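You operate a simulated robot arm through the tools that you are given. There is no shell and no other tool.

Carry out the task below with a simulated robot arm. There is one attempt and no reset: what you move stays moved.

Task
Rivet the clamped grey book with the motor running, then switch off.
Fine: feed one rivet, guard down before the motor runs; draw the bed out last, the book still clamped.

Only the result counts: the job must be done as asked and must still hold three seconds after the hand-in. Knocking over, shifting, dropping, spilling or breaking anything else fails it.

Robot
A 6-joint arm with a fingered hand, fixed in place. Base frame: the origin is on the floor under the middle of its stand, x ahead of it, y to its left, z up. Readings come in mm, degrees, newtons and seconds.
With the tool pointing down near the work surface it reaches from about 240 to 720 mm from the base axis. Its first joint turns from -115.0 to 115.0 degrees. Payload 4 kg.
The tool frame sits at the grasp point between the pads (the TCP): z along the fingers, y along the line on which they close. The tips reach 26 mm beyond it. The gripper opens to 132 mm; its body begins 73 mm behind the TCP. The gripper is a hand of 4 fingers: y runs from the thumb to the fingers, the wrist lies at [0, 0, -239] in the tool frame, and closing takes about 1.5 s.
Orientation is told as [roll, pitch, yaw] about the base's x, y, z axes, in that order, counted from this pose: with the fingers straight down and closing along the base's y, the tool's x points along the base's -x, its y along +y and its z along -z.

Tools
- The arm moves only by the tool drive_tool. Its argument "motion" is a list that holds one entry, the list of rows, each a list of 6 numbers: the shift along the base's x, y, z in units of 40 mm (1.0 is 40 mm), then the turn, a rotation vector about the base's x, y, z in units of 8 degrees (1.0 is 8 degrees). In form: [[[dx, dy, dz, ax, ay, az], ...]]. A call has 1 to 20 rows; each row shifts and turns the commanded pose from where the row before left it. "gripper" is the finger opening in m, from 0 to 0.132, set as the call begins (left out, the last holds). A call with a number of a shift or a turn outside -1 to 1 is refused whole. A row lasts 0.2 s, in which the tool goes at most 50 mm and 8.6 degrees; a call with a longer step from one row to the next is refused whole, and so is a gripper value outside its range. Where a pose cannot be reached the arm comes as near as it can. A force on the tool above 50 N (or 10 N above the force at the start of the call, whichever is more), or a blocked arm, ends the call early, and 0.2 s more pass. The fingers move at their own pace (about 153 mm/s each) and stop on an object; they squeeze with about 33 N. The grip force told is the motor's: it shows also when the fingers shut on nothing. Time passes only in rows, and 0.2 s behind the last, so rows that do not move let the fingers close. The reply holds the time, the measured pose of the TCP, the force on the tool along the base axes, the opening and the grip force, in the units named above and with some noise, with the torque about the TCP (base axes, N m) and any sound that the robot's microphone picked up.
- Cameras (640 x 400 px; columns grow to the right, rows downward): "scene" is fixed at [220, -651.9, 1778.2]; the picture's right is [0.95, -0.33, 0.00], its down [-0.15, -0.44, -0.88] and it looks along [0.29, 0.83, -0.47] (base axes); focal length 326 px, centre (320, 200). "wrist" rides on the gripper at [68, 2, -97] in the tool frame; the picture's right is [-0.02, 1.00, 0.00], its down [-0.82, -0.02, -0.58] and it looks along [-0.58, -0.01, 0.82] (tool axes); focal length 270 px, centre (320, 200). There is no depth. A picture from a camera that has moved, and an enlarged one, comes with that camera's place and axes in the base frame and with its lens.
- grab_frame(camera): a new picture of that camera. It takes no simulated time.
- lift_body(by): slides the trunk up (or, below 0, down) by that many mm; the arm rides with it, the base frame stays. It gives what a move gives, with no picture.
- move_fingers(finger1, finger2, finger3, thumb_bend): sets how far each is bent, from 0 (flat) to 100 (curled in); at 30 the hand is open as for a grip, at 70 the pads meet at the TCP. One left out holds its place. A second passes; each finger stops where it meets its share of the squeeze, and holds until it gets a number again. A gripper value or a shape takes the hand back. It gives what a move gives, with no picture; readings hold the bend of each and the force on the fingers (four entries, about 0 where the hand has none), thumb and palm.
- preshape(shape): the hand has 4 fingers and takes this shape, open, in about a second: jaw (thumb against the fingers, like two jaws); tri (thumb and two fingers); tip (a fingertip pinch); poke (one finger out to press); point (the index stretched); flat (the hand flat); cup (the hand cupped); fist (a fist). The gripper value then closes the fingers along that shape, each until it touches; the sizes above hold for jaw. It gives what a move gives, with no picture.
- zoom(camera, box): a new picture of the part [left, top, right, bottom] of that camera's present view, enlarged. It takes no simulated time.
- hand_in(): hands the job in; it is judged then, once.

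Nothing tells you positions but the pictures and the camera data. Unless the task says otherwise, let go and move clear before handing in.

The tools are called after "Request:" as name(argument=value, ...) on one line, values as JSON. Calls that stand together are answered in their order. drive_tool: Moves the arm, as the interface text tells. Its arguments: {"type":"object","properties":{"motion":{"type":"array","items":{"type":"array","items":{"type":"array","items":{"type":"number"}}}},"gripper":{"type":"number"}},"required":["motion"]} The other tools are called the same way: lift_body (by) moves the trunk up or down; preshape (shape) gives the hand a shape; move_fingers (finger1, finger2, finger3, thumb_bend) moves the fingers one by one; grab_frame (camera) takes a picture; zoom (camera, box) takes an enlarged picture of a part of a camera's view; hand_in () hands the job in.

At the start:

```text
clock: 0.0
eef_pos: [203.3, 265.0, 1494.3]
orientation: [0.0, 0.0, -0.1]
ft_force: [0.2, 0.2, -0.3]
torque: [0.02, -0.01, 0.0]
finger_gap: 131.8
grip_force: 0.0
shape: jaw
bend: [30.0, 30.0, 30.0, 30.0]
finger forces: [0.0, 0.1, 0.0, 0.1, 0.0, 0.0]
trunk travel left (down, up): [-925.0, 65.0]
```

scene: 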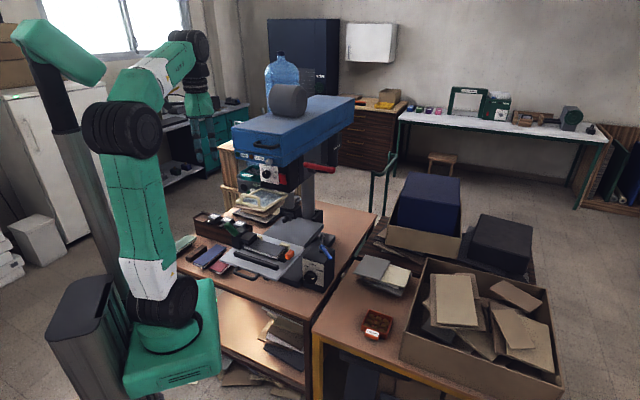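
wrist: 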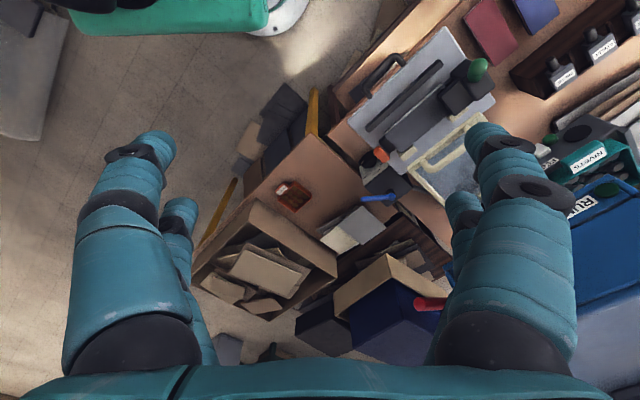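

I see a workbench with a blue riveting machine, a bed with a clamped book, and labelled controls. I'll enlarge the pictures first to read the controls before moving anything.

Request:
zoom(camera="scene", box=[220, 80, 380, 180])

Request:
zoom(camera="scene", box=[170, 180, 350, 300])

Request:
zoom(camera="scene", box=[225, 145, 305, 195])

Request:
zoom(camera="wrist", box=[320, 0, 640, 200])

Request:
zoom(camera="wrist", box=[480, 100, 640, 250])

```text
4.00 times, centred on (300, 130) of scene
camera zoom: at [220.0, -651.9, 1778.2], right [0.95, -0.33, 0.0], down [-0.15, -0.44, -0.88], along [0.29, 0.83, -0.47], focal length 1306 px, centre (400, 480)
```

zoom: 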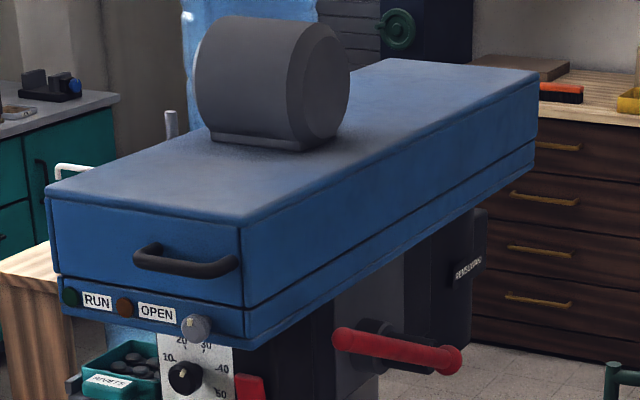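

```text
3.33 times, centred on (260, 240) of scene
camera zoom: at [220.0, -651.9, 1778.2], right [0.95, -0.33, 0.0], down [-0.15, -0.44, -0.88], along [0.29, 0.83, -0.47], focal length 1088 px, centre (520, 67)
```

zoom: 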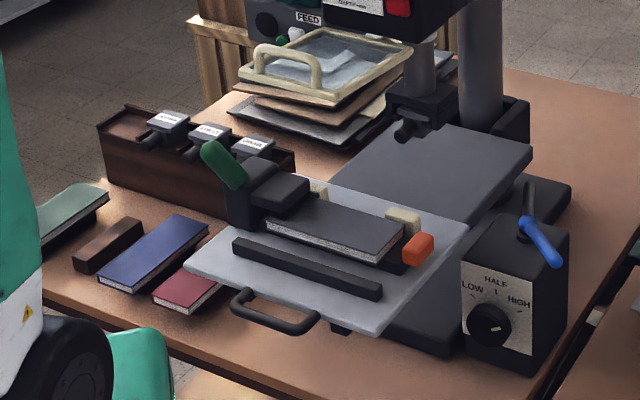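

```text
8.00 times, centred on (265, 170) of scene
camera zoom: at [220.0, -651.9, 1778.2], right [0.95, -0.33, 0.0], down [-0.15, -0.44, -0.88], along [0.29, 0.83, -0.47], focal length 2612 px, centre (760, 440)
```

zoom: 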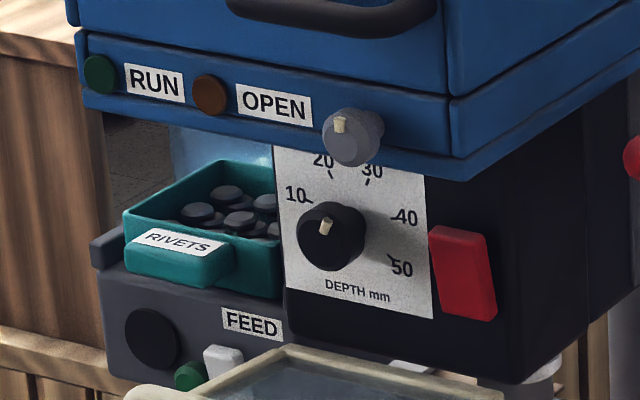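

```text
2.00 times, centred on (480, 100) of wrist
camera zoom: at [137.2, 267.4, 1592.2], right [0.03, 1.0, 0.0], down [0.82, -0.02, 0.58], along [0.58, -0.01, -0.82], focal length 541 px, centre (0, 400)
```

zoom: 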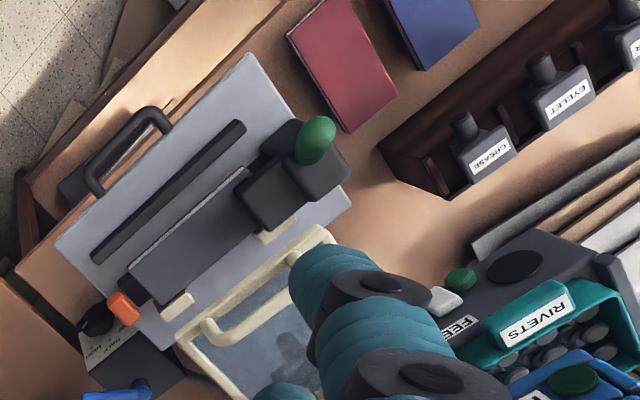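

```text
2.67 times, centred on (560, 175) of wrist
camera zoom: at [137.2, 267.4, 1592.2], right [0.03, 1.0, 0.0], down [0.82, -0.02, 0.58], along [0.58, -0.01, -0.82], focal length 721 px, centre (-320, 267)
```

zoom: 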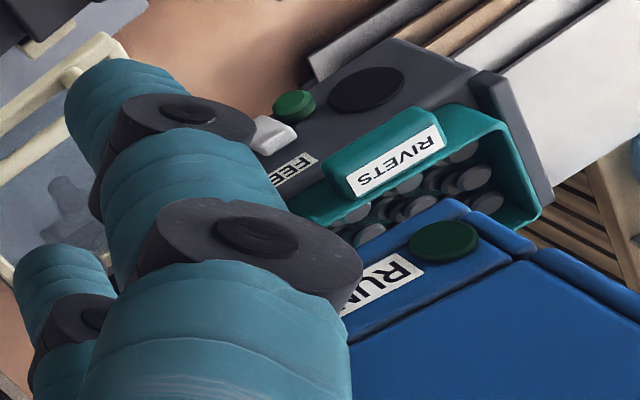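

The machine stands at about (300–650, 450–700), facing the robot base, with its controls on the front under the head. I'll tilt the wrist camera towards that front panel from a safe distance to read it and measure it.

Request:
drive_tool(motion=[[[-0.07, 0.39, -0.42, 0, 0, 1], [-0.07, 0.39, -0.42, 0, 0, 1], [-0.07, 0.39, -0.42, 0, 0, 1], [-0.07, 0.39, -0.42, 0, 0, 1], [-0.07, 0.39, -0.42, 0, 0, 1], [-0.07, 0.39, -0.42, 0.643, -0.766, 0], [-0.07, 0.39, -0.42, 0.643, -0.766, 0], [-0.07, 0.39, -0.42, 0.643, -0.766, 0], [-0.07, 0.39, -0.42, 0.643, -0.766, 0], [-0.07, 0.39, -0.42, 0.643, -0.766, 0], [-0.07, 0.39, -0.42, 0.643, -0.766, 0], [-0.07, 0.39, -0.42, 0.643, -0.766, 0]]])

Request:
grab_frame(camera="wrist")

Request:
grab_frame(camera="scene")

```text
clock: 2.6
eef_pos: [167.5, 452.1, 1292.3]
orientation: [0.0, -56.0, 40.1]
ft_force: [0.5, 0.1, 0.7]
torque: [0.02, 0.01, -0.01]
finger_gap: 131.6
grip_force: 0.1
shape: jaw
bend: [30.0, 30.0, 30.0, 30.0]
finger forces: [0.1, 0.0, 0.0, 0.0, 0.0, 0.0]
trunk travel left (down, up): [-925.0, 65.0]
```

```text
taken
camera wrist: at [78.8, 376.8, 1289.8], right [-0.63, 0.77, 0.02], down [0.0, -0.03, 1.0], along [0.77, 0.63, 0.02], focal length 270 px, centre (320, 200)
```

wrist: 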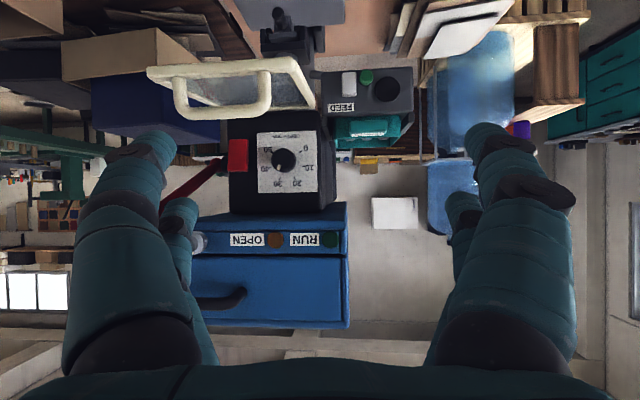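

```text
taken
```

scene: 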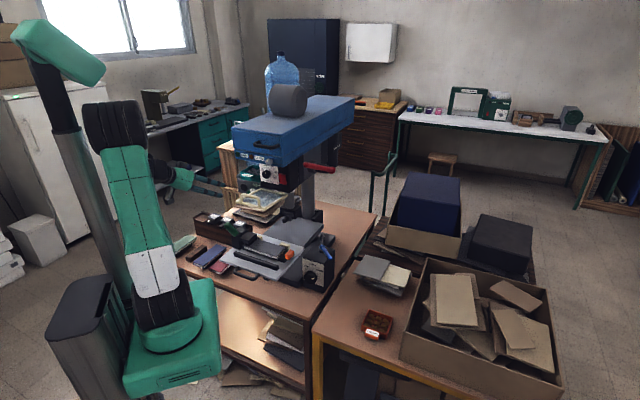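

The front panel is in view (upside down). I'll enlarge its parts.

Request:
zoom(camera="wrist", box=[180, 200, 360, 320])

Request:
zoom(camera="wrist", box=[200, 100, 360, 200])

Request:
zoom(camera="wrist", box=[300, 50, 440, 160])

Request:
zoom(camera="wrist", box=[140, 0, 350, 130])

```text
3.33 times, centred on (270, 260) of wrist
camera zoom: at [78.8, 376.8, 1289.8], right [-0.63, 0.77, 0.02], down [0.0, -0.03, 1.0], along [0.77, 0.63, 0.02], focal length 901 px, centre (487, 0)
```

zoom: 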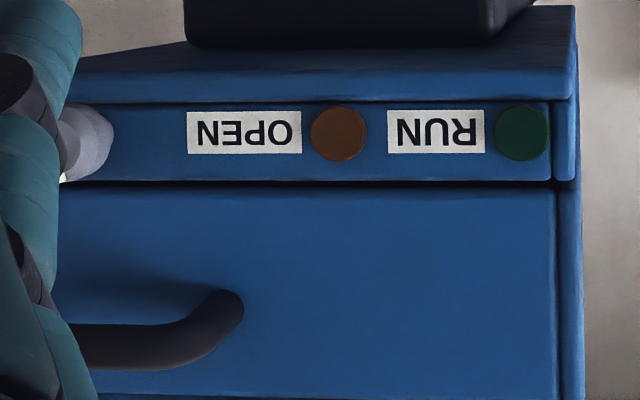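

```text
4.00 times, centred on (280, 150) of wrist
camera zoom: at [78.8, 376.8, 1289.8], right [-0.63, 0.77, 0.02], down [0.0, -0.03, 1.0], along [0.77, 0.63, 0.02], focal length 1081 px, centre (480, 400)
```

zoom: 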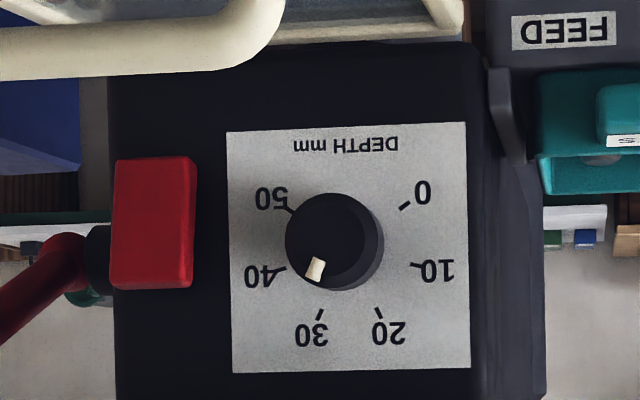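

```text
3.64 times, centred on (370, 105) of wrist
camera zoom: at [78.8, 376.8, 1289.8], right [-0.63, 0.77, 0.02], down [0.0, -0.03, 1.0], along [0.77, 0.63, 0.02], focal length 983 px, centre (138, 546)
```

zoom: 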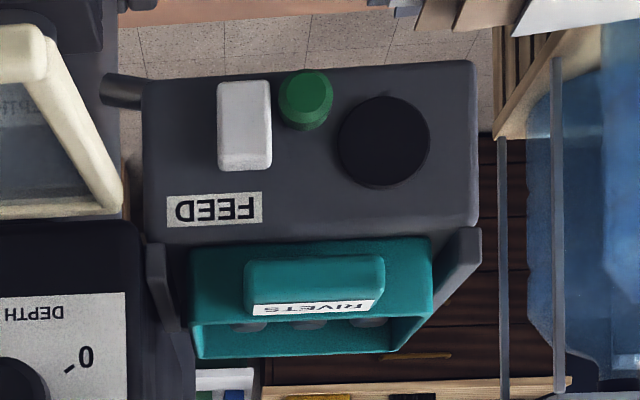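

```text
3.05 times, centred on (245, 65) of wrist
camera zoom: at [78.8, 376.8, 1289.8], right [-0.63, 0.77, 0.02], down [0.0, -0.03, 1.0], along [0.77, 0.63, 0.02], focal length 824 px, centre (549, 611)
```

zoom: 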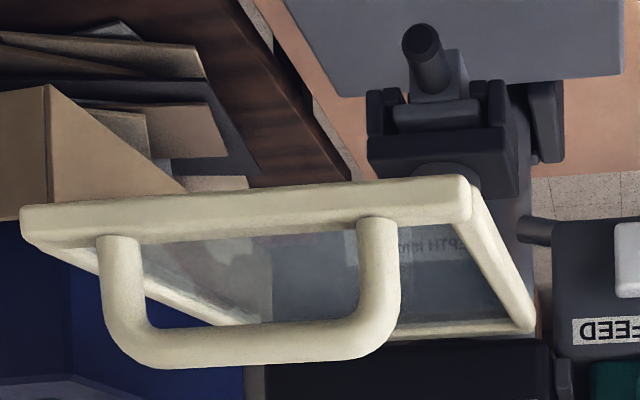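

The panel lines up with a machine axis at about 40° yaw, and the press nose is well behind the book, so the bed looks to be drawn out at present. Next I look from above at the bed, clamp and book.

Request:
drive_tool(motion=[[[0.07, -0.354, -0.15, -0.643, 0.766, 0], [0.07, -0.354, -0.15, -0.643, 0.766, 0], [0.07, -0.354, -0.15, -0.643, 0.766, 0], [0.07, -0.354, -0.15, -0.643, 0.766, 0], [0.07, -0.354, -0.15, -0.643, 0.766, 0], [0.07, -0.354, -0.15, -0.643, 0.766, 0], [0.07, -0.354, -0.15, -0.643, 0.766, 0]]])

Request:
grab_frame(camera="wrist")

Request:
zoom(camera="wrist", box=[160, 40, 480, 240])

```text
clock: 4.2
eef_pos: [190.7, 353.1, 1250.1]
orientation: [0.1, 0.1, 40.0]
ft_force: [0.2, 0.3, 0.0]
torque: [0.01, 0.02, -0.05]
finger_gap: 131.9
grip_force: 0.2
shape: jaw
bend: [30.0, 30.0, 30.0, 30.0]
finger forces: [0.1, 0.0, 0.0, 0.0, 0.1, 0.0]
trunk travel left (down, up): [-925.0, 65.0]
```

```text
taken
camera wrist: at [138.3, 310.8, 1347.7], right [-0.62, 0.78, 0.0], down [0.64, 0.51, 0.58], along [0.45, 0.36, -0.82], focal length 270 px, centre (320, 200)
```

wrist: 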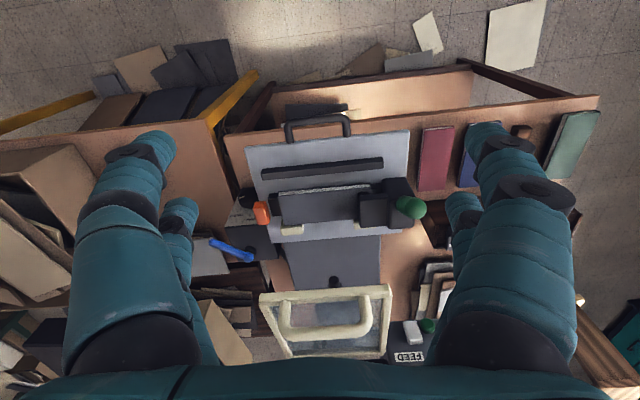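

```text
2.00 times, centred on (320, 140) of wrist
camera zoom: at [138.3, 310.8, 1347.7], right [-0.62, 0.78, 0.0], down [0.64, 0.51, 0.58], along [0.45, 0.36, -0.82], focal length 541 px, centre (320, 320)
```

zoom: 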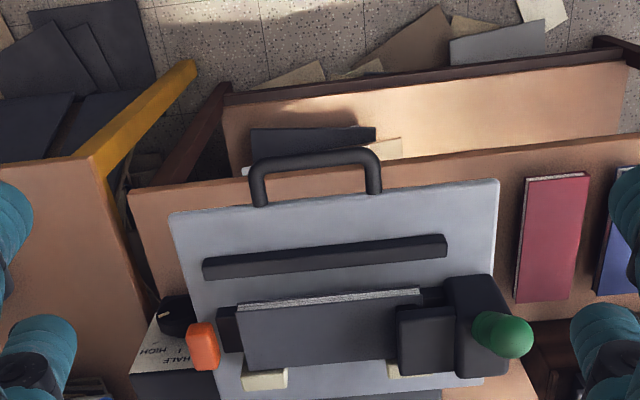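

The bed (light plate with a U-handle overhanging the bench edge) is drawn out, with the grey book held by the green-knobbed clamp. Now I look closer at the right side: the speed box, its blue lever and the orange piece.

Request:
drive_tool(motion=[[[0.655, -0.415, -0.75, 0, 0, 0], [0.655, -0.415, -0.75, 0, 0, 0], [0.655, -0.415, -0.75, 0, 0, 0], [0.655, -0.415, -0.75, 0, 0, 0], [0.655, -0.415, -0.75, 0, 0, 0]]])

Request:
grab_frame(camera="wrist")

Request:
zoom(camera="wrist", box=[200, 100, 520, 300])

```text
clock: 5.4
eef_pos: [320.9, 266.4, 1099.9]
orientation: [0.1, 0.2, 39.8]
ft_force: [0.1, 0.5, -0.9]
torque: [0.0, 0.07, 0.0]
finger_gap: 132.1
grip_force: 0.0
shape: jaw
bend: [30.0, 30.0, 30.0, 30.0]
finger forces: [0.1, 0.1, 0.0, 0.0, 0.1, 0.0]
trunk travel left (down, up): [-925.0, 65.0]
```

```text
taken
camera wrist: at [269.7, 224.5, 1196.0], right [-0.62, 0.78, 0.0], down [0.64, 0.51, 0.58], along [0.45, 0.36, -0.82], focal length 270 px, centre (320, 200)
```

wrist: 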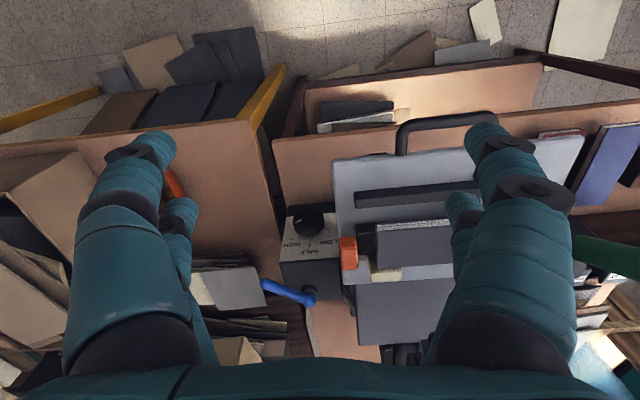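

```text
2.00 times, centred on (360, 200) of wrist
camera zoom: at [269.7, 224.5, 1196.0], right [-0.62, 0.78, 0.0], down [0.64, 0.51, 0.58], along [0.45, 0.36, -0.82], focal length 541 px, centre (240, 200)
```

zoom: 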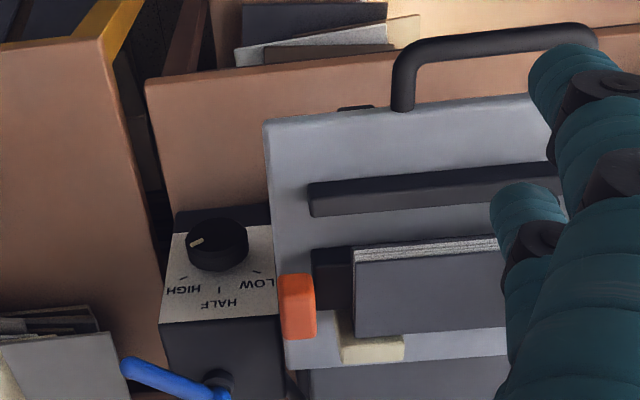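

I'll zoom the scene camera onto the speed box and the red lever to see which way their pointers and handles stand.

Request:
zoom(camera="scene", box=[290, 235, 350, 295])

Request:
zoom(camera="scene", box=[255, 140, 345, 200])

Request:
zoom(camera="wrist", box=[250, 190, 370, 310])

Request:
zoom(camera="scene", box=[210, 210, 320, 285])

```text
6.67 times, centred on (320, 265) of scene
camera zoom: at [220.0, -651.9, 1778.2], right [0.95, -0.33, 0.0], down [-0.15, -0.44, -0.88], along [0.29, 0.83, -0.47], focal length 2177 px, centre (320, -233)
```

zoom: 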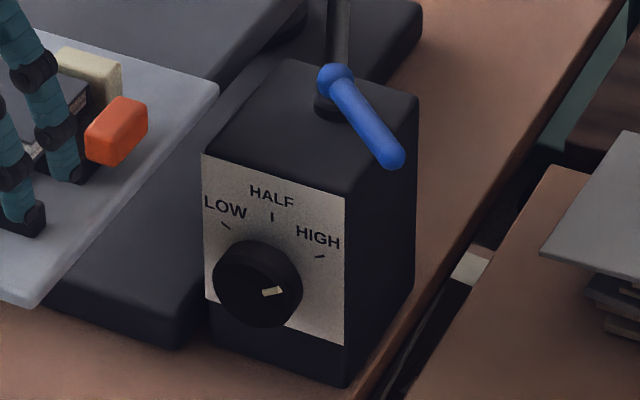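

```text
6.67 times, centred on (300, 170) of scene
camera zoom: at [220.0, -651.9, 1778.2], right [0.95, -0.33, 0.0], down [-0.15, -0.44, -0.88], along [0.29, 0.83, -0.47], focal length 2177 px, centre (453, 400)
```

zoom: 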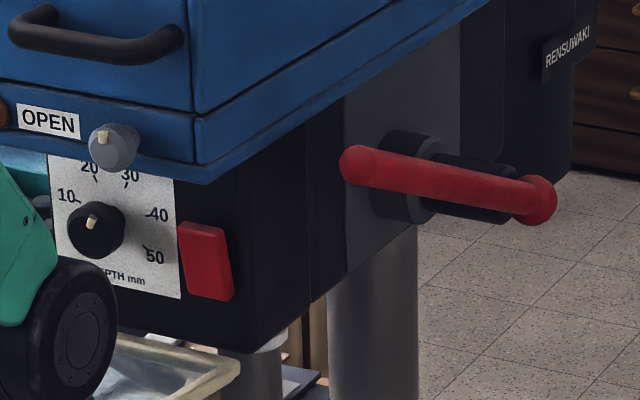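

```text
3.33 times, centred on (310, 250) of wrist
camera zoom: at [269.7, 224.5, 1196.0], right [-0.62, 0.78, 0.0], down [0.64, 0.51, 0.58], along [0.45, 0.36, -0.82], focal length 901 px, centre (353, 33)
```

zoom: 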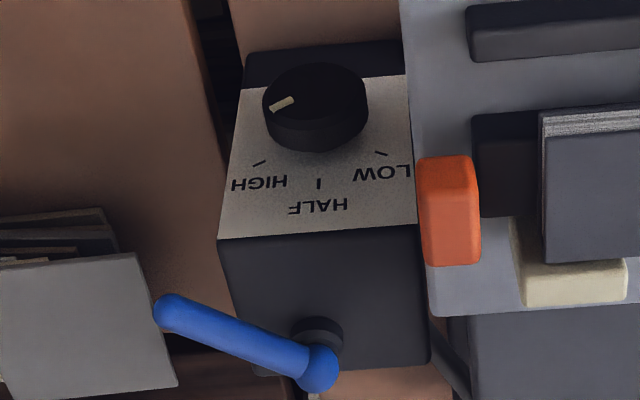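

```text
5.33 times, centred on (265, 248) of scene
camera zoom: at [220.0, -651.9, 1778.2], right [0.95, -0.33, 0.0], down [-0.15, -0.44, -0.88], along [0.29, 0.83, -0.47], focal length 1741 px, centre (613, -53)
```

zoom: 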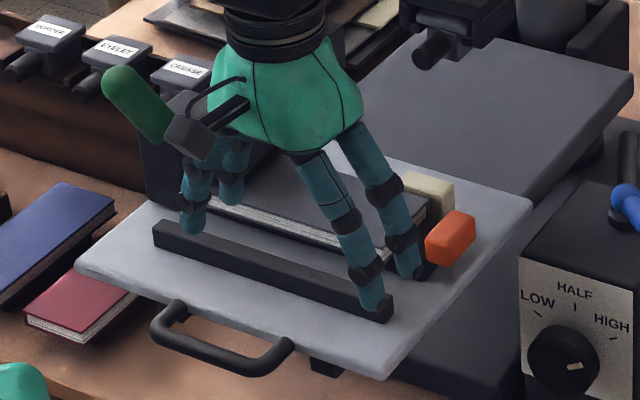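

The red bar on the head's right side looks like the press lever. I'll look at it and the red switch from the right-hand side before deciding how to work them.

Request:
drive_tool(motion=[[[0.59, -0.03, 0.555, 0, 0, 1], [0.59, -0.03, 0.555, 0, 0, 1], [0.59, -0.03, 0.555, 0, 0, 0.9], [0.59, -0.03, 0.555, 0.891, -0.454, 0], [0.59, -0.03, 0.555, 0.891, -0.454, 0], [0.59, -0.03, 0.555, 0.891, -0.454, 0], [0.59, -0.03, 0.555, 0.891, -0.454, 0], [0.59, -0.03, 0.555, 0.891, -0.454, 0], [0.59, -0.03, 0.555, 0.891, -0.454, 0]]])

Request:
grab_frame(camera="wrist")

Request:
zoom(camera="wrist", box=[180, 60, 500, 260])

```text
clock: 7.4
eef_pos: [541.0, 269.8, 1322.5]
orientation: [0.2, -47.2, 62.7]
ft_force: [0.2, -0.5, 0.5]
torque: [-0.01, -0.03, 0.02]
finger_gap: 131.8
grip_force: 0.0
shape: jaw
bend: [30.0, 30.0, 30.0, 30.0]
finger forces: [0.1, 0.0, 0.0, 0.1, 0.0, 0.0]
out of reach, approached as far as the arm can: row 9
trunk travel left (down, up): [-925.0, 65.0]
```

```text
taken
camera wrist: at [486.7, 167.0, 1339.0], right [-0.88, 0.47, 0.02], down [0.08, 0.1, 0.99], along [0.47, 0.87, -0.13], focal length 270 px, centre (320, 200)
```

wrist: 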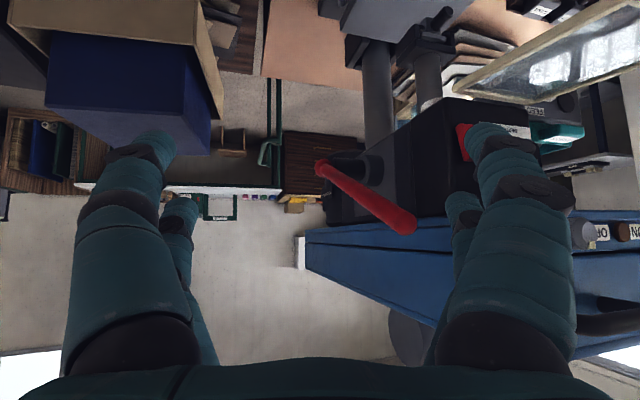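

```text
2.00 times, centred on (340, 160) of wrist
camera zoom: at [486.7, 167.0, 1339.0], right [-0.88, 0.47, 0.02], down [0.08, 0.1, 0.99], along [0.47, 0.87, -0.13], focal length 541 px, centre (280, 280)
```

zoom: 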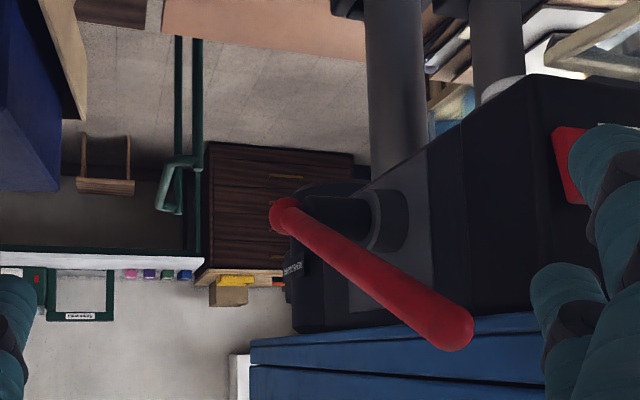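

The red lever pivots at its far end (u≈945, z≈1205) and its free end points forward and up, so it's pulled down to press. Next I look straight at the red switch and the grey knob.

Request:
drive_tool(motion=[[[-0.867, 0.583, -0.167, 0, 0, -0.95], [-0.867, 0.583, -0.167, 0, 0, -0.95], [-0.867, 0.583, -0.167, 0, 0, -0.95], [-0.867, 0.583, -0.167, 0.643, -0.766, 0], [-0.867, 0.583, -0.167, 0, 0, 0], [-0.867, 0.583, -0.167, 0, 0, 0]]])

Request:
grab_frame(camera="wrist")

Request:
zoom(camera="wrist", box=[200, 80, 360, 180])

Request:
zoom(camera="wrist", box=[200, 180, 440, 330])

```text
clock: 8.8
eef_pos: [336.1, 405.2, 1283.0]
orientation: [-0.4, -56.0, 40.7]
ft_force: [-1.3, 0.2, -0.1]
torque: [-0.01, -0.04, -0.04]
finger_gap: 131.9
grip_force: 0.0
shape: jaw
bend: [30.0, 30.0, 30.0, 30.0]
finger forces: [0.0, 0.0, 0.0, 0.1, 0.0, 0.1]
out of reach, approached as far as the arm can: row 3, 4
trunk travel left (down, up): [-925.0, 65.0]
```

```text
taken
camera wrist: at [246.5, 329.3, 1279.9], right [-0.64, 0.77, 0.02], down [-0.01, -0.03, 1.0], along [0.77, 0.64, 0.02], focal length 270 px, centre (320, 200)
```

wrist: 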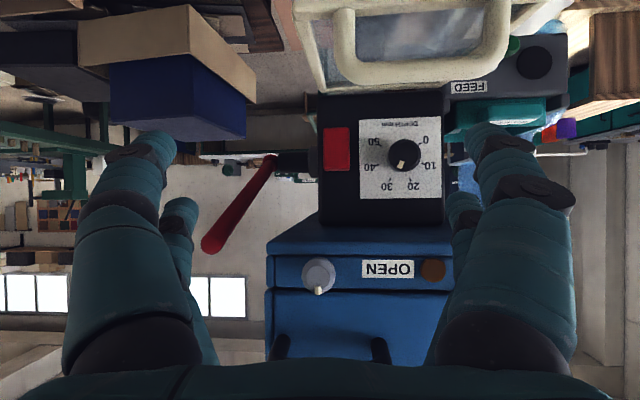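

```text
4.00 times, centred on (280, 130) of wrist
camera zoom: at [246.5, 329.3, 1279.9], right [-0.64, 0.77, 0.02], down [-0.01, -0.03, 1.0], along [0.77, 0.64, 0.02], focal length 1081 px, centre (480, 480)
```

zoom: 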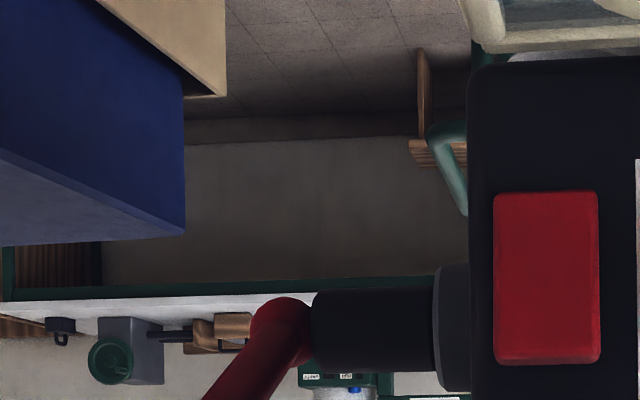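

```text
2.67 times, centred on (320, 255) of wrist
camera zoom: at [246.5, 329.3, 1279.9], right [-0.64, 0.77, 0.02], down [-0.01, -0.03, 1.0], along [0.77, 0.64, 0.02], focal length 721 px, centre (320, 53)
```

zoom: 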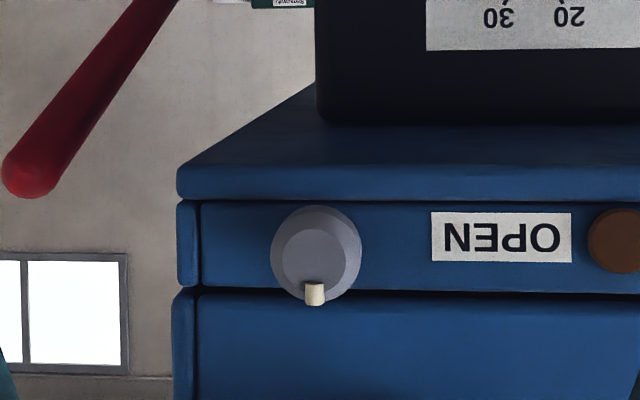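

Request:
zoom(camera="wrist", box=[310, 115, 374, 155])

Request:
zoom(camera="wrist", box=[350, 105, 450, 215])

Request:
zoom(camera="scene", box=[240, 150, 300, 190])

```text
10.00 times, centred on (342, 135) of wrist
camera zoom: at [246.5, 329.3, 1279.9], right [-0.64, 0.77, 0.02], down [-0.01, -0.03, 1.0], along [0.77, 0.64, 0.02], focal length 2703 px, centre (100, 850)
```

zoom: 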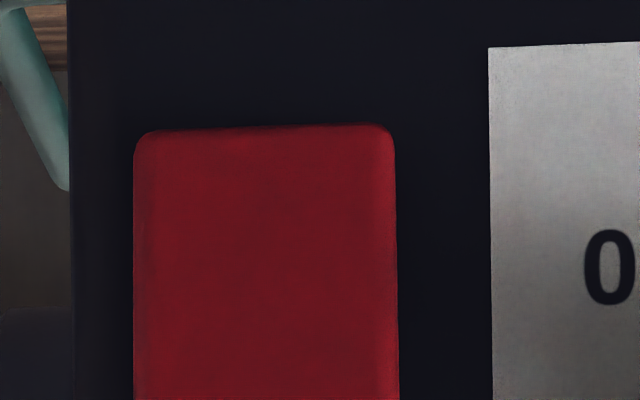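

```text
3.64 times, centred on (400, 160) of wrist
camera zoom: at [246.5, 329.3, 1279.9], right [-0.64, 0.77, 0.02], down [-0.01, -0.03, 1.0], along [0.77, 0.64, 0.02], focal length 983 px, centre (29, 346)
```

zoom: 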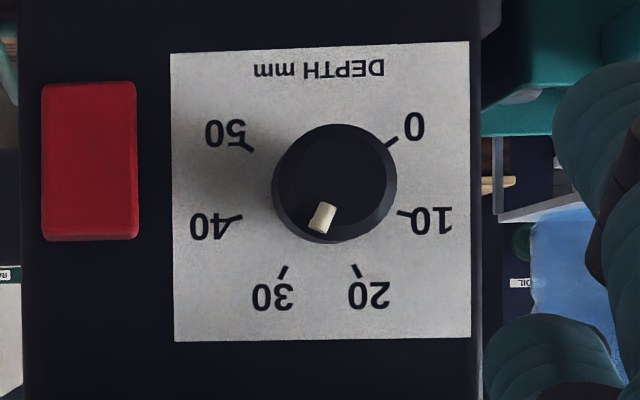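

```text
10.00 times, centred on (270, 170) of scene
camera zoom: at [220.0, -651.9, 1778.2], right [0.95, -0.33, 0.0], down [-0.15, -0.44, -0.88], along [0.29, 0.83, -0.47], focal length 3265 px, centre (820, 500)
```

zoom: 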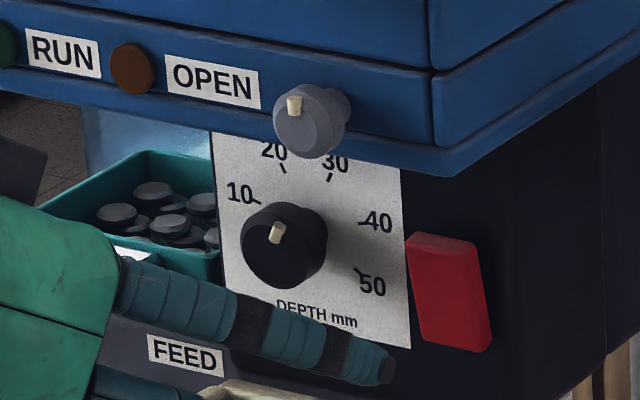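

The red plate and the grey knob carry no labels; I'll test them only after the guard is down. Now a close look at the feeder's white and green parts.

Request:
drive_tool(motion=[[[-0.704, 0.529, -0.346, 0, 0, 0], [-0.704, 0.529, -0.346, 0, 0, 0], [-0.704, 0.529, -0.346, 0, 0, 0], [-0.704, 0.529, -0.346, 0, 0, 0], [-0.704, 0.529, -0.346, 0, 0, 0], [-0.704, 0.529, -0.346, 0, 0, 0]]])

Request:
grab_frame(camera="wrist")

Request:
zoom(camera="wrist", box=[230, 90, 430, 210])

```text
clock: 10.2
eef_pos: [164.1, 534.5, 1198.9]
orientation: [-0.2, -56.0, 40.5]
ft_force: [-0.4, 0.0, -0.6]
torque: [0.0, 0.0, -0.04]
finger_gap: 132.1
grip_force: 0.0
shape: jaw
bend: [30.0, 30.0, 30.0, 30.0]
finger forces: [0.0, 0.1, 0.1, 0.0, 0.1, 0.1]
trunk travel left (down, up): [-925.0, 65.0]
```

```text
taken
camera wrist: at [74.6, 459.3, 1195.5], right [-0.64, 0.77, 0.02], down [-0.01, -0.03, 1.0], along [0.77, 0.64, 0.02], focal length 270 px, centre (320, 200)
```

wrist: 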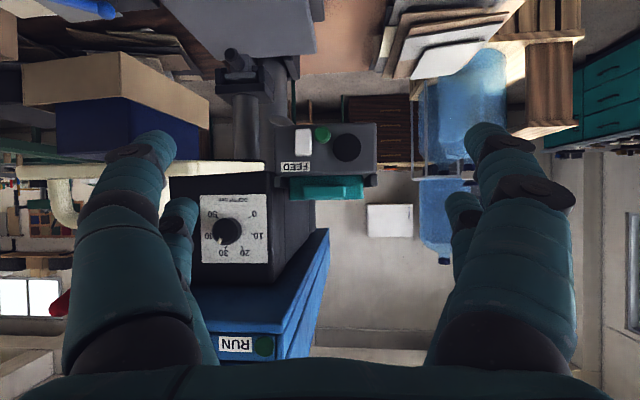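

```text
3.20 times, centred on (330, 150) of wrist
camera zoom: at [74.6, 459.3, 1195.5], right [-0.64, 0.77, 0.02], down [-0.01, -0.03, 1.0], along [0.77, 0.64, 0.02], focal length 865 px, centre (288, 360)
```

zoom: 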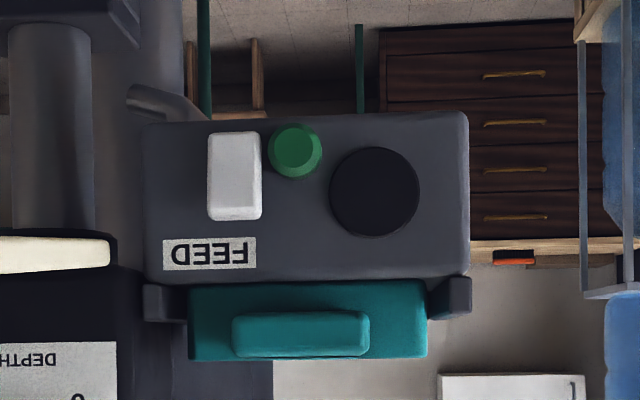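

The feeder has a white slab key under the FEED label and a green stud. I now measure the machine axis as about 45° yaw, with the bed plate's front edge at U≈503 (U = forward into the machine) and z≈892. Next I go low to look at the bed handle.

Request:
drive_tool(motion=[[[-0.013, -0.5675, -0.6225, 0, 0, 0.56], [-0.013, -0.5675, -0.6225, 0, 0, 0], [-0.013, -0.5675, -0.6225, 0, 0, 0], [-0.013, -0.5675, -0.6225, 0, 0, 0], [-0.013, -0.5675, -0.6225, 0, 0, 0], [-0.013, -0.5675, -0.6225, 0, 0, 0], [-0.013, -0.5675, -0.6225, 0, 0, 0], [-0.013, -0.5675, -0.6225, 0, 0, 0], [-0.013, -0.5675, -0.6225, 0, 0, 0], [-0.013, -0.5675, -0.6225, 0, 0, 0]]])

Request:
grab_frame(camera="wrist")

Request:
zoom(camera="wrist", box=[190, 100, 450, 260])

Request:
grab_frame(camera="scene")

```text
clock: 12.4
eef_pos: [150.2, 369.5, 929.6]
orientation: [-0.2, -56.2, 44.8]
ft_force: [1.8, 0.0, 0.0]
torque: [0.01, 0.0, 0.0]
finger_gap: 132.0
grip_force: 0.0
shape: jaw
bend: [30.0, 30.0, 30.0, 30.0]
finger forces: [0.0, 0.0, 0.1, 0.0, 0.1, 0.1]
out of reach, approached as far as the arm can: row 6, 7, 8, 9, 10
trunk travel left (down, up): [-925.0, 65.0]
```

```text
taken
camera wrist: at [66.4, 287.9, 926.7], right [-0.69, 0.72, 0.02], down [0.0, -0.03, 1.0], along [0.72, 0.69, 0.02], focal length 270 px, centre (320, 200)
```

wrist: 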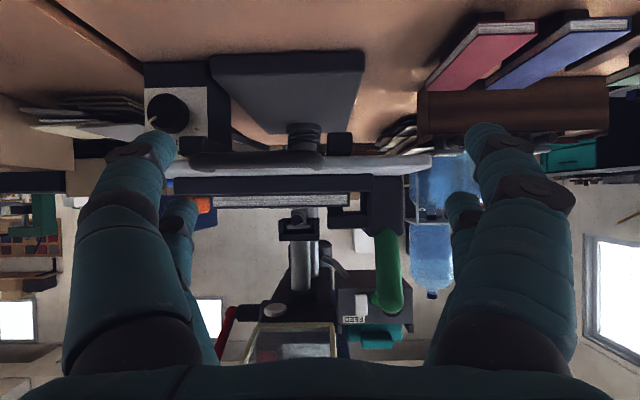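

```text
2.46 times, centred on (320, 180) of wrist
camera zoom: at [66.4, 287.9, 926.7], right [-0.69, 0.72, 0.02], down [0.0, -0.03, 1.0], along [0.72, 0.69, 0.02], focal length 665 px, centre (320, 249)
```

zoom: 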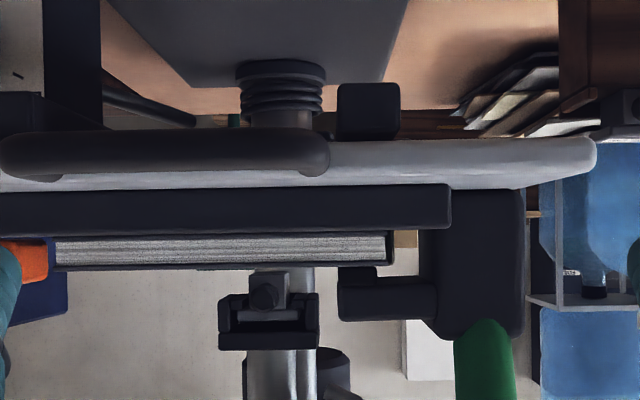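

```text
taken
```

scene: 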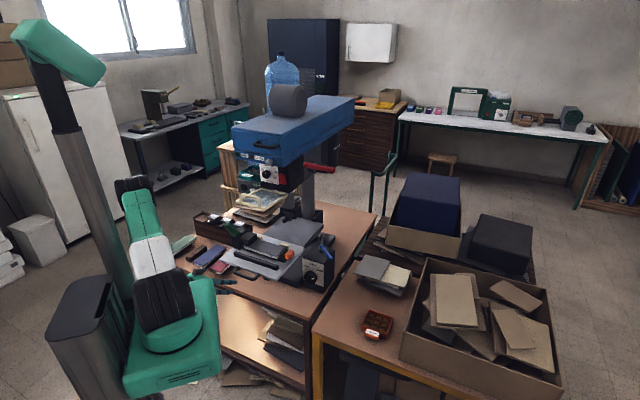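

The bar of the handle is at about U≈466, V≈105, z≈899, with free space above and below it. I'll turn the hand so that it closes vertically on the bar, staying clear above it first.

Request:
drive_tool(motion=[[[0.131, -0.005, 0.135, 0.4, -0.4, 0], [0.131, -0.005, 0.135, 0.4, -0.4, 0], [0.131, -0.005, 0.135, 0.656, 0.656, -0.433], [0.131, -0.005, 0.135, 0.656, 0.656, -0.433], [0.131, -0.005, 0.135, 0.656, 0.656, -0.433], [0.131, -0.005, 0.135, 0.656, 0.656, -0.433], [0.131, -0.005, 0.135, 0.656, 0.656, -0.433], [0.131, -0.005, 0.135, 0.656, 0.656, -0.433], [0.131, -0.005, 0.135, 0.656, 0.656, -0.433], [0.131, -0.005, 0.135, 0.656, 0.656, -0.433], [0.131, -0.005, 0.135, 0.656, 0.656, -0.433], [0.131, -0.005, 0.135, 0.656, 0.656, -0.433], [0.131, -0.005, 0.135, 0.656, 0.656, -0.433]]])

Request:
grab_frame(camera="wrist")

Request:
grab_frame(camera="scene")

```text
clock: 15.2
eef_pos: [215.6, 398.7, 977.9]
orientation: [64.8, 0.2, -45.2]
ft_force: [0.9, -0.7, 0.0]
torque: [0.01, -0.01, 0.01]
finger_gap: 132.0
grip_force: 0.1
shape: jaw
bend: [30.0, 30.0, 30.0, 30.0]
finger forces: [0.1, 0.1, 0.1, 0.1, 0.1, 0.1]
out of reach, approached as far as the arm can: row 4, 5, 6, 7, 8, 10, 11, 12, 13
trunk travel left (down, up): [-925.0, 65.0]
```

```text
taken
camera wrist: at [107.2, 386.4, 1021.2], right [0.32, 0.28, 0.9], down [0.2, -0.95, 0.22], along [0.93, 0.11, -0.36], focal length 270 px, centre (320, 200)
```

wrist: 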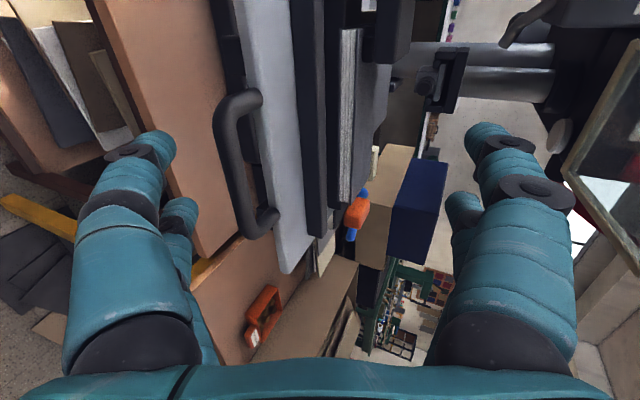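

```text
taken
```

scene: 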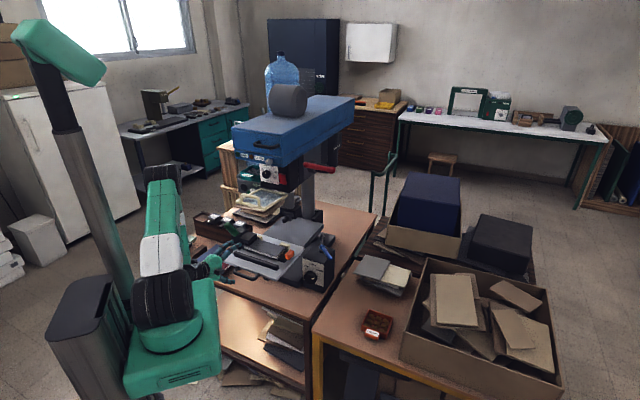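

The hand now closes vertically with the bar ahead of it. I'll drop level with the bar and check before reaching over it.

Request:
drive_tool(motion=[[[0.2, -0.2, -0.7, 0, 0, 0], [0.2, -0.2, -0.75, 0, 0, 0]]])

Request:
grab_frame(camera="wrist")

Request:
zoom(camera="scene", box=[190, 210, 310, 285])

```text
clock: 15.8
eef_pos: [230.7, 382.2, 919.5]
orientation: [64.9, 0.2, -45.1]
ft_force: [-0.2, 0.0, -0.6]
torque: [-0.02, -0.04, -0.02]
finger_gap: 132.2
grip_force: 0.1
shape: jaw
bend: [30.0, 30.0, 30.0, 30.0]
finger forces: [0.0, 0.0, 0.0, 0.1, 0.0, 0.0]
trunk travel left (down, up): [-925.0, 65.0]
```

```text
taken
camera wrist: at [122.3, 369.9, 962.0], right [0.32, 0.28, 0.9], down [0.2, -0.95, 0.23], along [0.93, 0.11, -0.36], focal length 270 px, centre (320, 200)
```

wrist: 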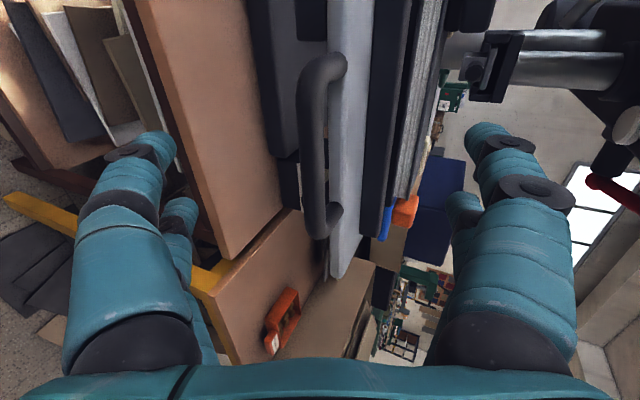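

```text
5.33 times, centred on (250, 248) of scene
camera zoom: at [220.0, -651.9, 1778.2], right [0.95, -0.33, 0.0], down [-0.15, -0.44, -0.88], along [0.29, 0.83, -0.47], focal length 1741 px, centre (693, -53)
```

zoom: 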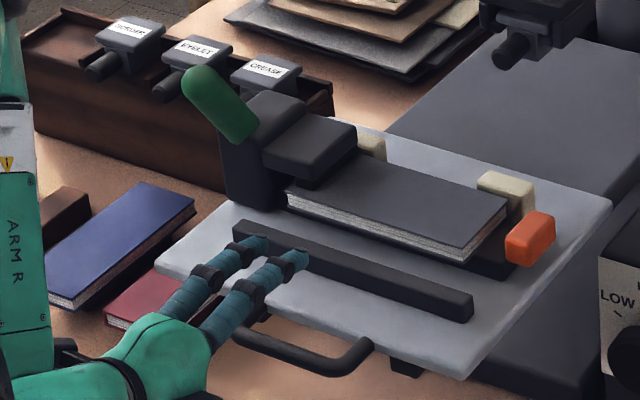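

The bar lines up with the gap of the hand. I'll advance over it and close.

Request:
drive_tool(motion=[[[0.27, 0.34, -0.2, 0, 0, 0], [0.27, 0.34, -0.2, 0, 0, 0]]])

Request:
grab_frame(camera="wrist")

Request:
zoom(camera="scene", box=[190, 210, 310, 285])

```text
clock: 16.4
eef_pos: [254.4, 408.4, 903.0]
orientation: [64.7, 0.1, -45.0]
ft_force: [-0.5, -0.8, 0.0]
torque: [0.02, 0.0, 0.0]
finger_gap: 131.7
grip_force: 0.1
shape: jaw
bend: [30.0, 30.0, 30.0, 30.0]
finger forces: [0.0, 0.0, 0.1, 0.1, 0.0, 0.0]
trunk travel left (down, up): [-925.0, 65.0]
```

```text
taken
camera wrist: at [146.2, 396.9, 946.2], right [0.32, 0.28, 0.9], down [0.2, -0.95, 0.23], along [0.93, 0.11, -0.36], focal length 270 px, centre (320, 200)
```

wrist: 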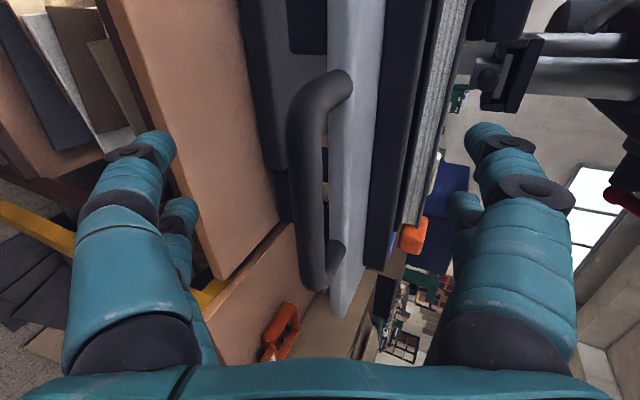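

```text
5.33 times, centred on (250, 248) of scene
camera zoom: at [220.0, -651.9, 1778.2], right [0.95, -0.33, 0.0], down [-0.15, -0.44, -0.88], along [0.29, 0.83, -0.47], focal length 1741 px, centre (693, -53)
```

zoom: 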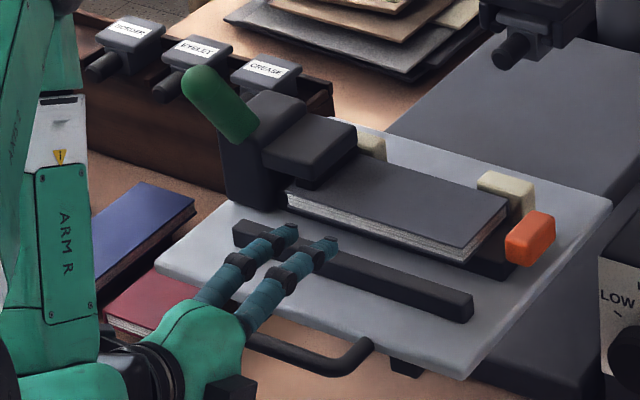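

The bar is at the grasp point. Closing the hand.

Request:
drive_tool(motion=[[[0, 0, 0, 0, 0, 0], [0, 0, 0, 0, 0, 0], [0, 0, 0, 0, 0, 0], [0, 0, 0, 0, 0, 0], [0, 0, 0, 0, 0, 0], [0, 0, 0, 0, 0, 0], [0, 0, 0, 0, 0, 0], [0, 0, 0, 0, 0, 0]]], gripper=0)

Request:
grab_frame(camera="wrist")

Request:
zoom(camera="scene", box=[190, 210, 310, 285])

```text
clock: 18.2
eef_pos: [254.4, 408.7, 901.9]
orientation: [64.6, 0.0, -45.1]
ft_force: [1.1, 0.2, -15.6]
torque: [-0.07, -0.12, 0.0]
finger_gap: 1.6
grip_force: 32.7
shape: jaw
bend: [75.0, 74.0, 68.0, 71.0]
finger forces: [0.0, 0.0, 0.0, 0.1, 0.1, 0.0]
trunk travel left (down, up): [-925.0, 65.0]
```

```text
taken
camera wrist: at [146.3, 397.3, 945.6], right [0.32, 0.28, 0.9], down [0.2, -0.95, 0.23], along [0.93, 0.11, -0.36], focal length 270 px, centre (320, 200)
```

wrist: 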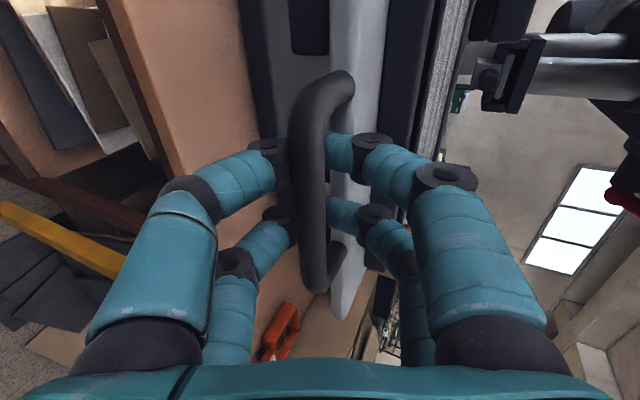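

```text
5.33 times, centred on (250, 248) of scene
camera zoom: at [220.0, -651.9, 1778.2], right [0.95, -0.33, 0.0], down [-0.15, -0.44, -0.88], along [0.29, 0.83, -0.47], focal length 1741 px, centre (693, -53)
```

zoom: 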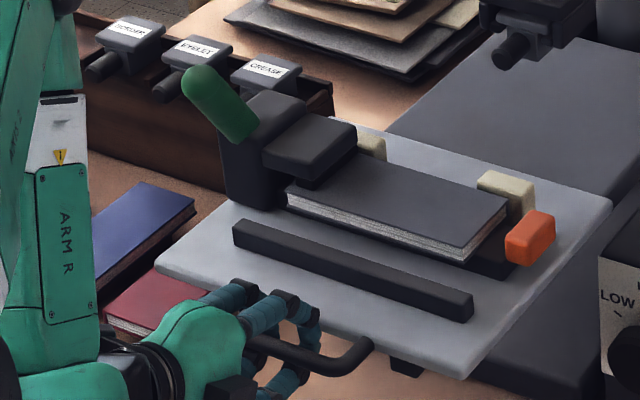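

The digits have closed around the bar (caged, tips behind it). I'll push gently inward a little and watch the force.

Request:
drive_tool(motion=[[[0.177, 0.177, 0, 0, 0, 0], [0.177, 0.177, 0, 0, 0, 0], [0.177, 0.177, 0, 0, 0, 0]]])

Request:
grab_frame(camera="wrist")

Request:
zoom(camera="scene", box=[190, 210, 310, 285])

```text
clock: 19.0
eef_pos: [275.8, 429.7, 903.5]
orientation: [64.7, -0.1, -45.2]
ft_force: [-1.4, -0.2, -16.8]
torque: [-0.09, -0.12, 0.06]
finger_gap: 1.8
grip_force: 32.9
shape: jaw
bend: [75.0, 74.0, 68.0, 71.0]
finger forces: [0.0, 0.0, 0.0, 0.0, 0.1, 0.0]
trunk travel left (down, up): [-925.0, 65.0]
```

```text
taken
camera wrist: at [167.4, 418.2, 945.9], right [0.32, 0.28, 0.9], down [0.2, -0.95, 0.23], along [0.93, 0.11, -0.36], focal length 270 px, centre (320, 200)
```

wrist: 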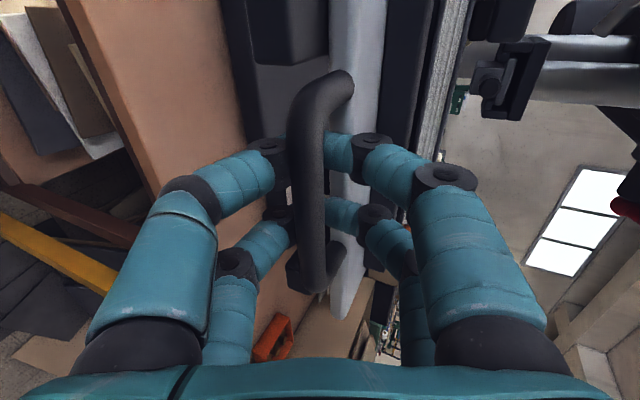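

```text
5.33 times, centred on (250, 248) of scene
camera zoom: at [220.0, -651.9, 1778.2], right [0.95, -0.33, 0.0], down [-0.15, -0.44, -0.88], along [0.29, 0.83, -0.47], focal length 1741 px, centre (693, -53)
```

zoom: 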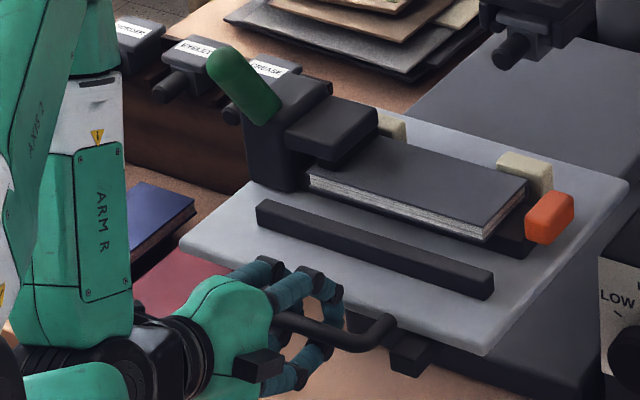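

The bed follows 1:1 with almost no force. I'll keep pushing in steps, watching for the stop.

Request:
drive_tool(motion=[[[0.177, 0.177, 0, 0, 0, 0], [0.177, 0.177, 0, 0, 0, 0], [0.177, 0.177, 0, 0, 0, 0], [0.177, 0.177, 0, 0, 0, 0], [0.177, 0.177, 0, 0, 0, 0], [0.177, 0.177, 0, 0, 0, 0], [0.177, 0.177, 0, 0, 0, 0], [0.177, 0.177, 0, 0, 0, 0]]])

Request:
grab_frame(camera="wrist")

Request:
zoom(camera="scene", box=[210, 170, 340, 280])

```text
clock: 20.8
eef_pos: [331.9, 488.6, 903.0]
orientation: [64.8, 0.0, -45.1]
ft_force: [4.6, -5.5, -17.5]
torque: [-0.17, -0.19, 0.04]
finger_gap: 1.5
grip_force: 33.3
shape: jaw
bend: [75.0, 74.0, 68.0, 71.0]
finger forces: [0.0, 0.0, 0.1, 0.0, 0.0, 0.0]
trunk travel left (down, up): [-925.0, 65.0]
```

```text
taken
camera wrist: at [223.5, 477.0, 946.1], right [0.32, 0.28, 0.9], down [0.2, -0.95, 0.23], along [0.93, 0.11, -0.36], focal length 270 px, centre (320, 200)
```

wrist: 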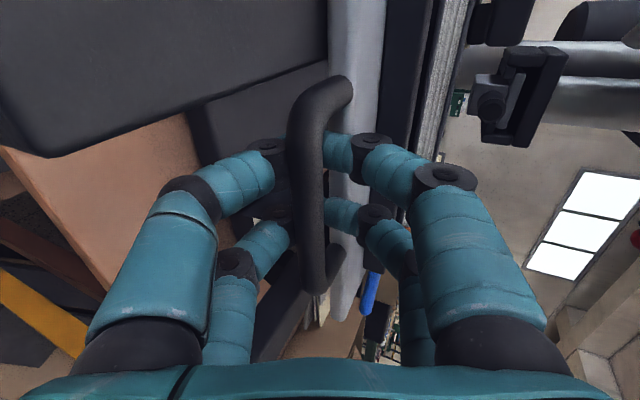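

```text
3.64 times, centred on (275, 225) of scene
camera zoom: at [220.0, -651.9, 1778.2], right [0.95, -0.33, 0.0], down [-0.15, -0.44, -0.88], along [0.29, 0.83, -0.47], focal length 1187 px, centre (484, 109)
```

zoom: 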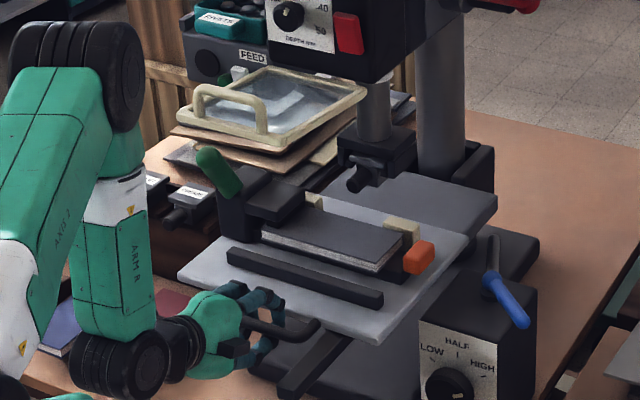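

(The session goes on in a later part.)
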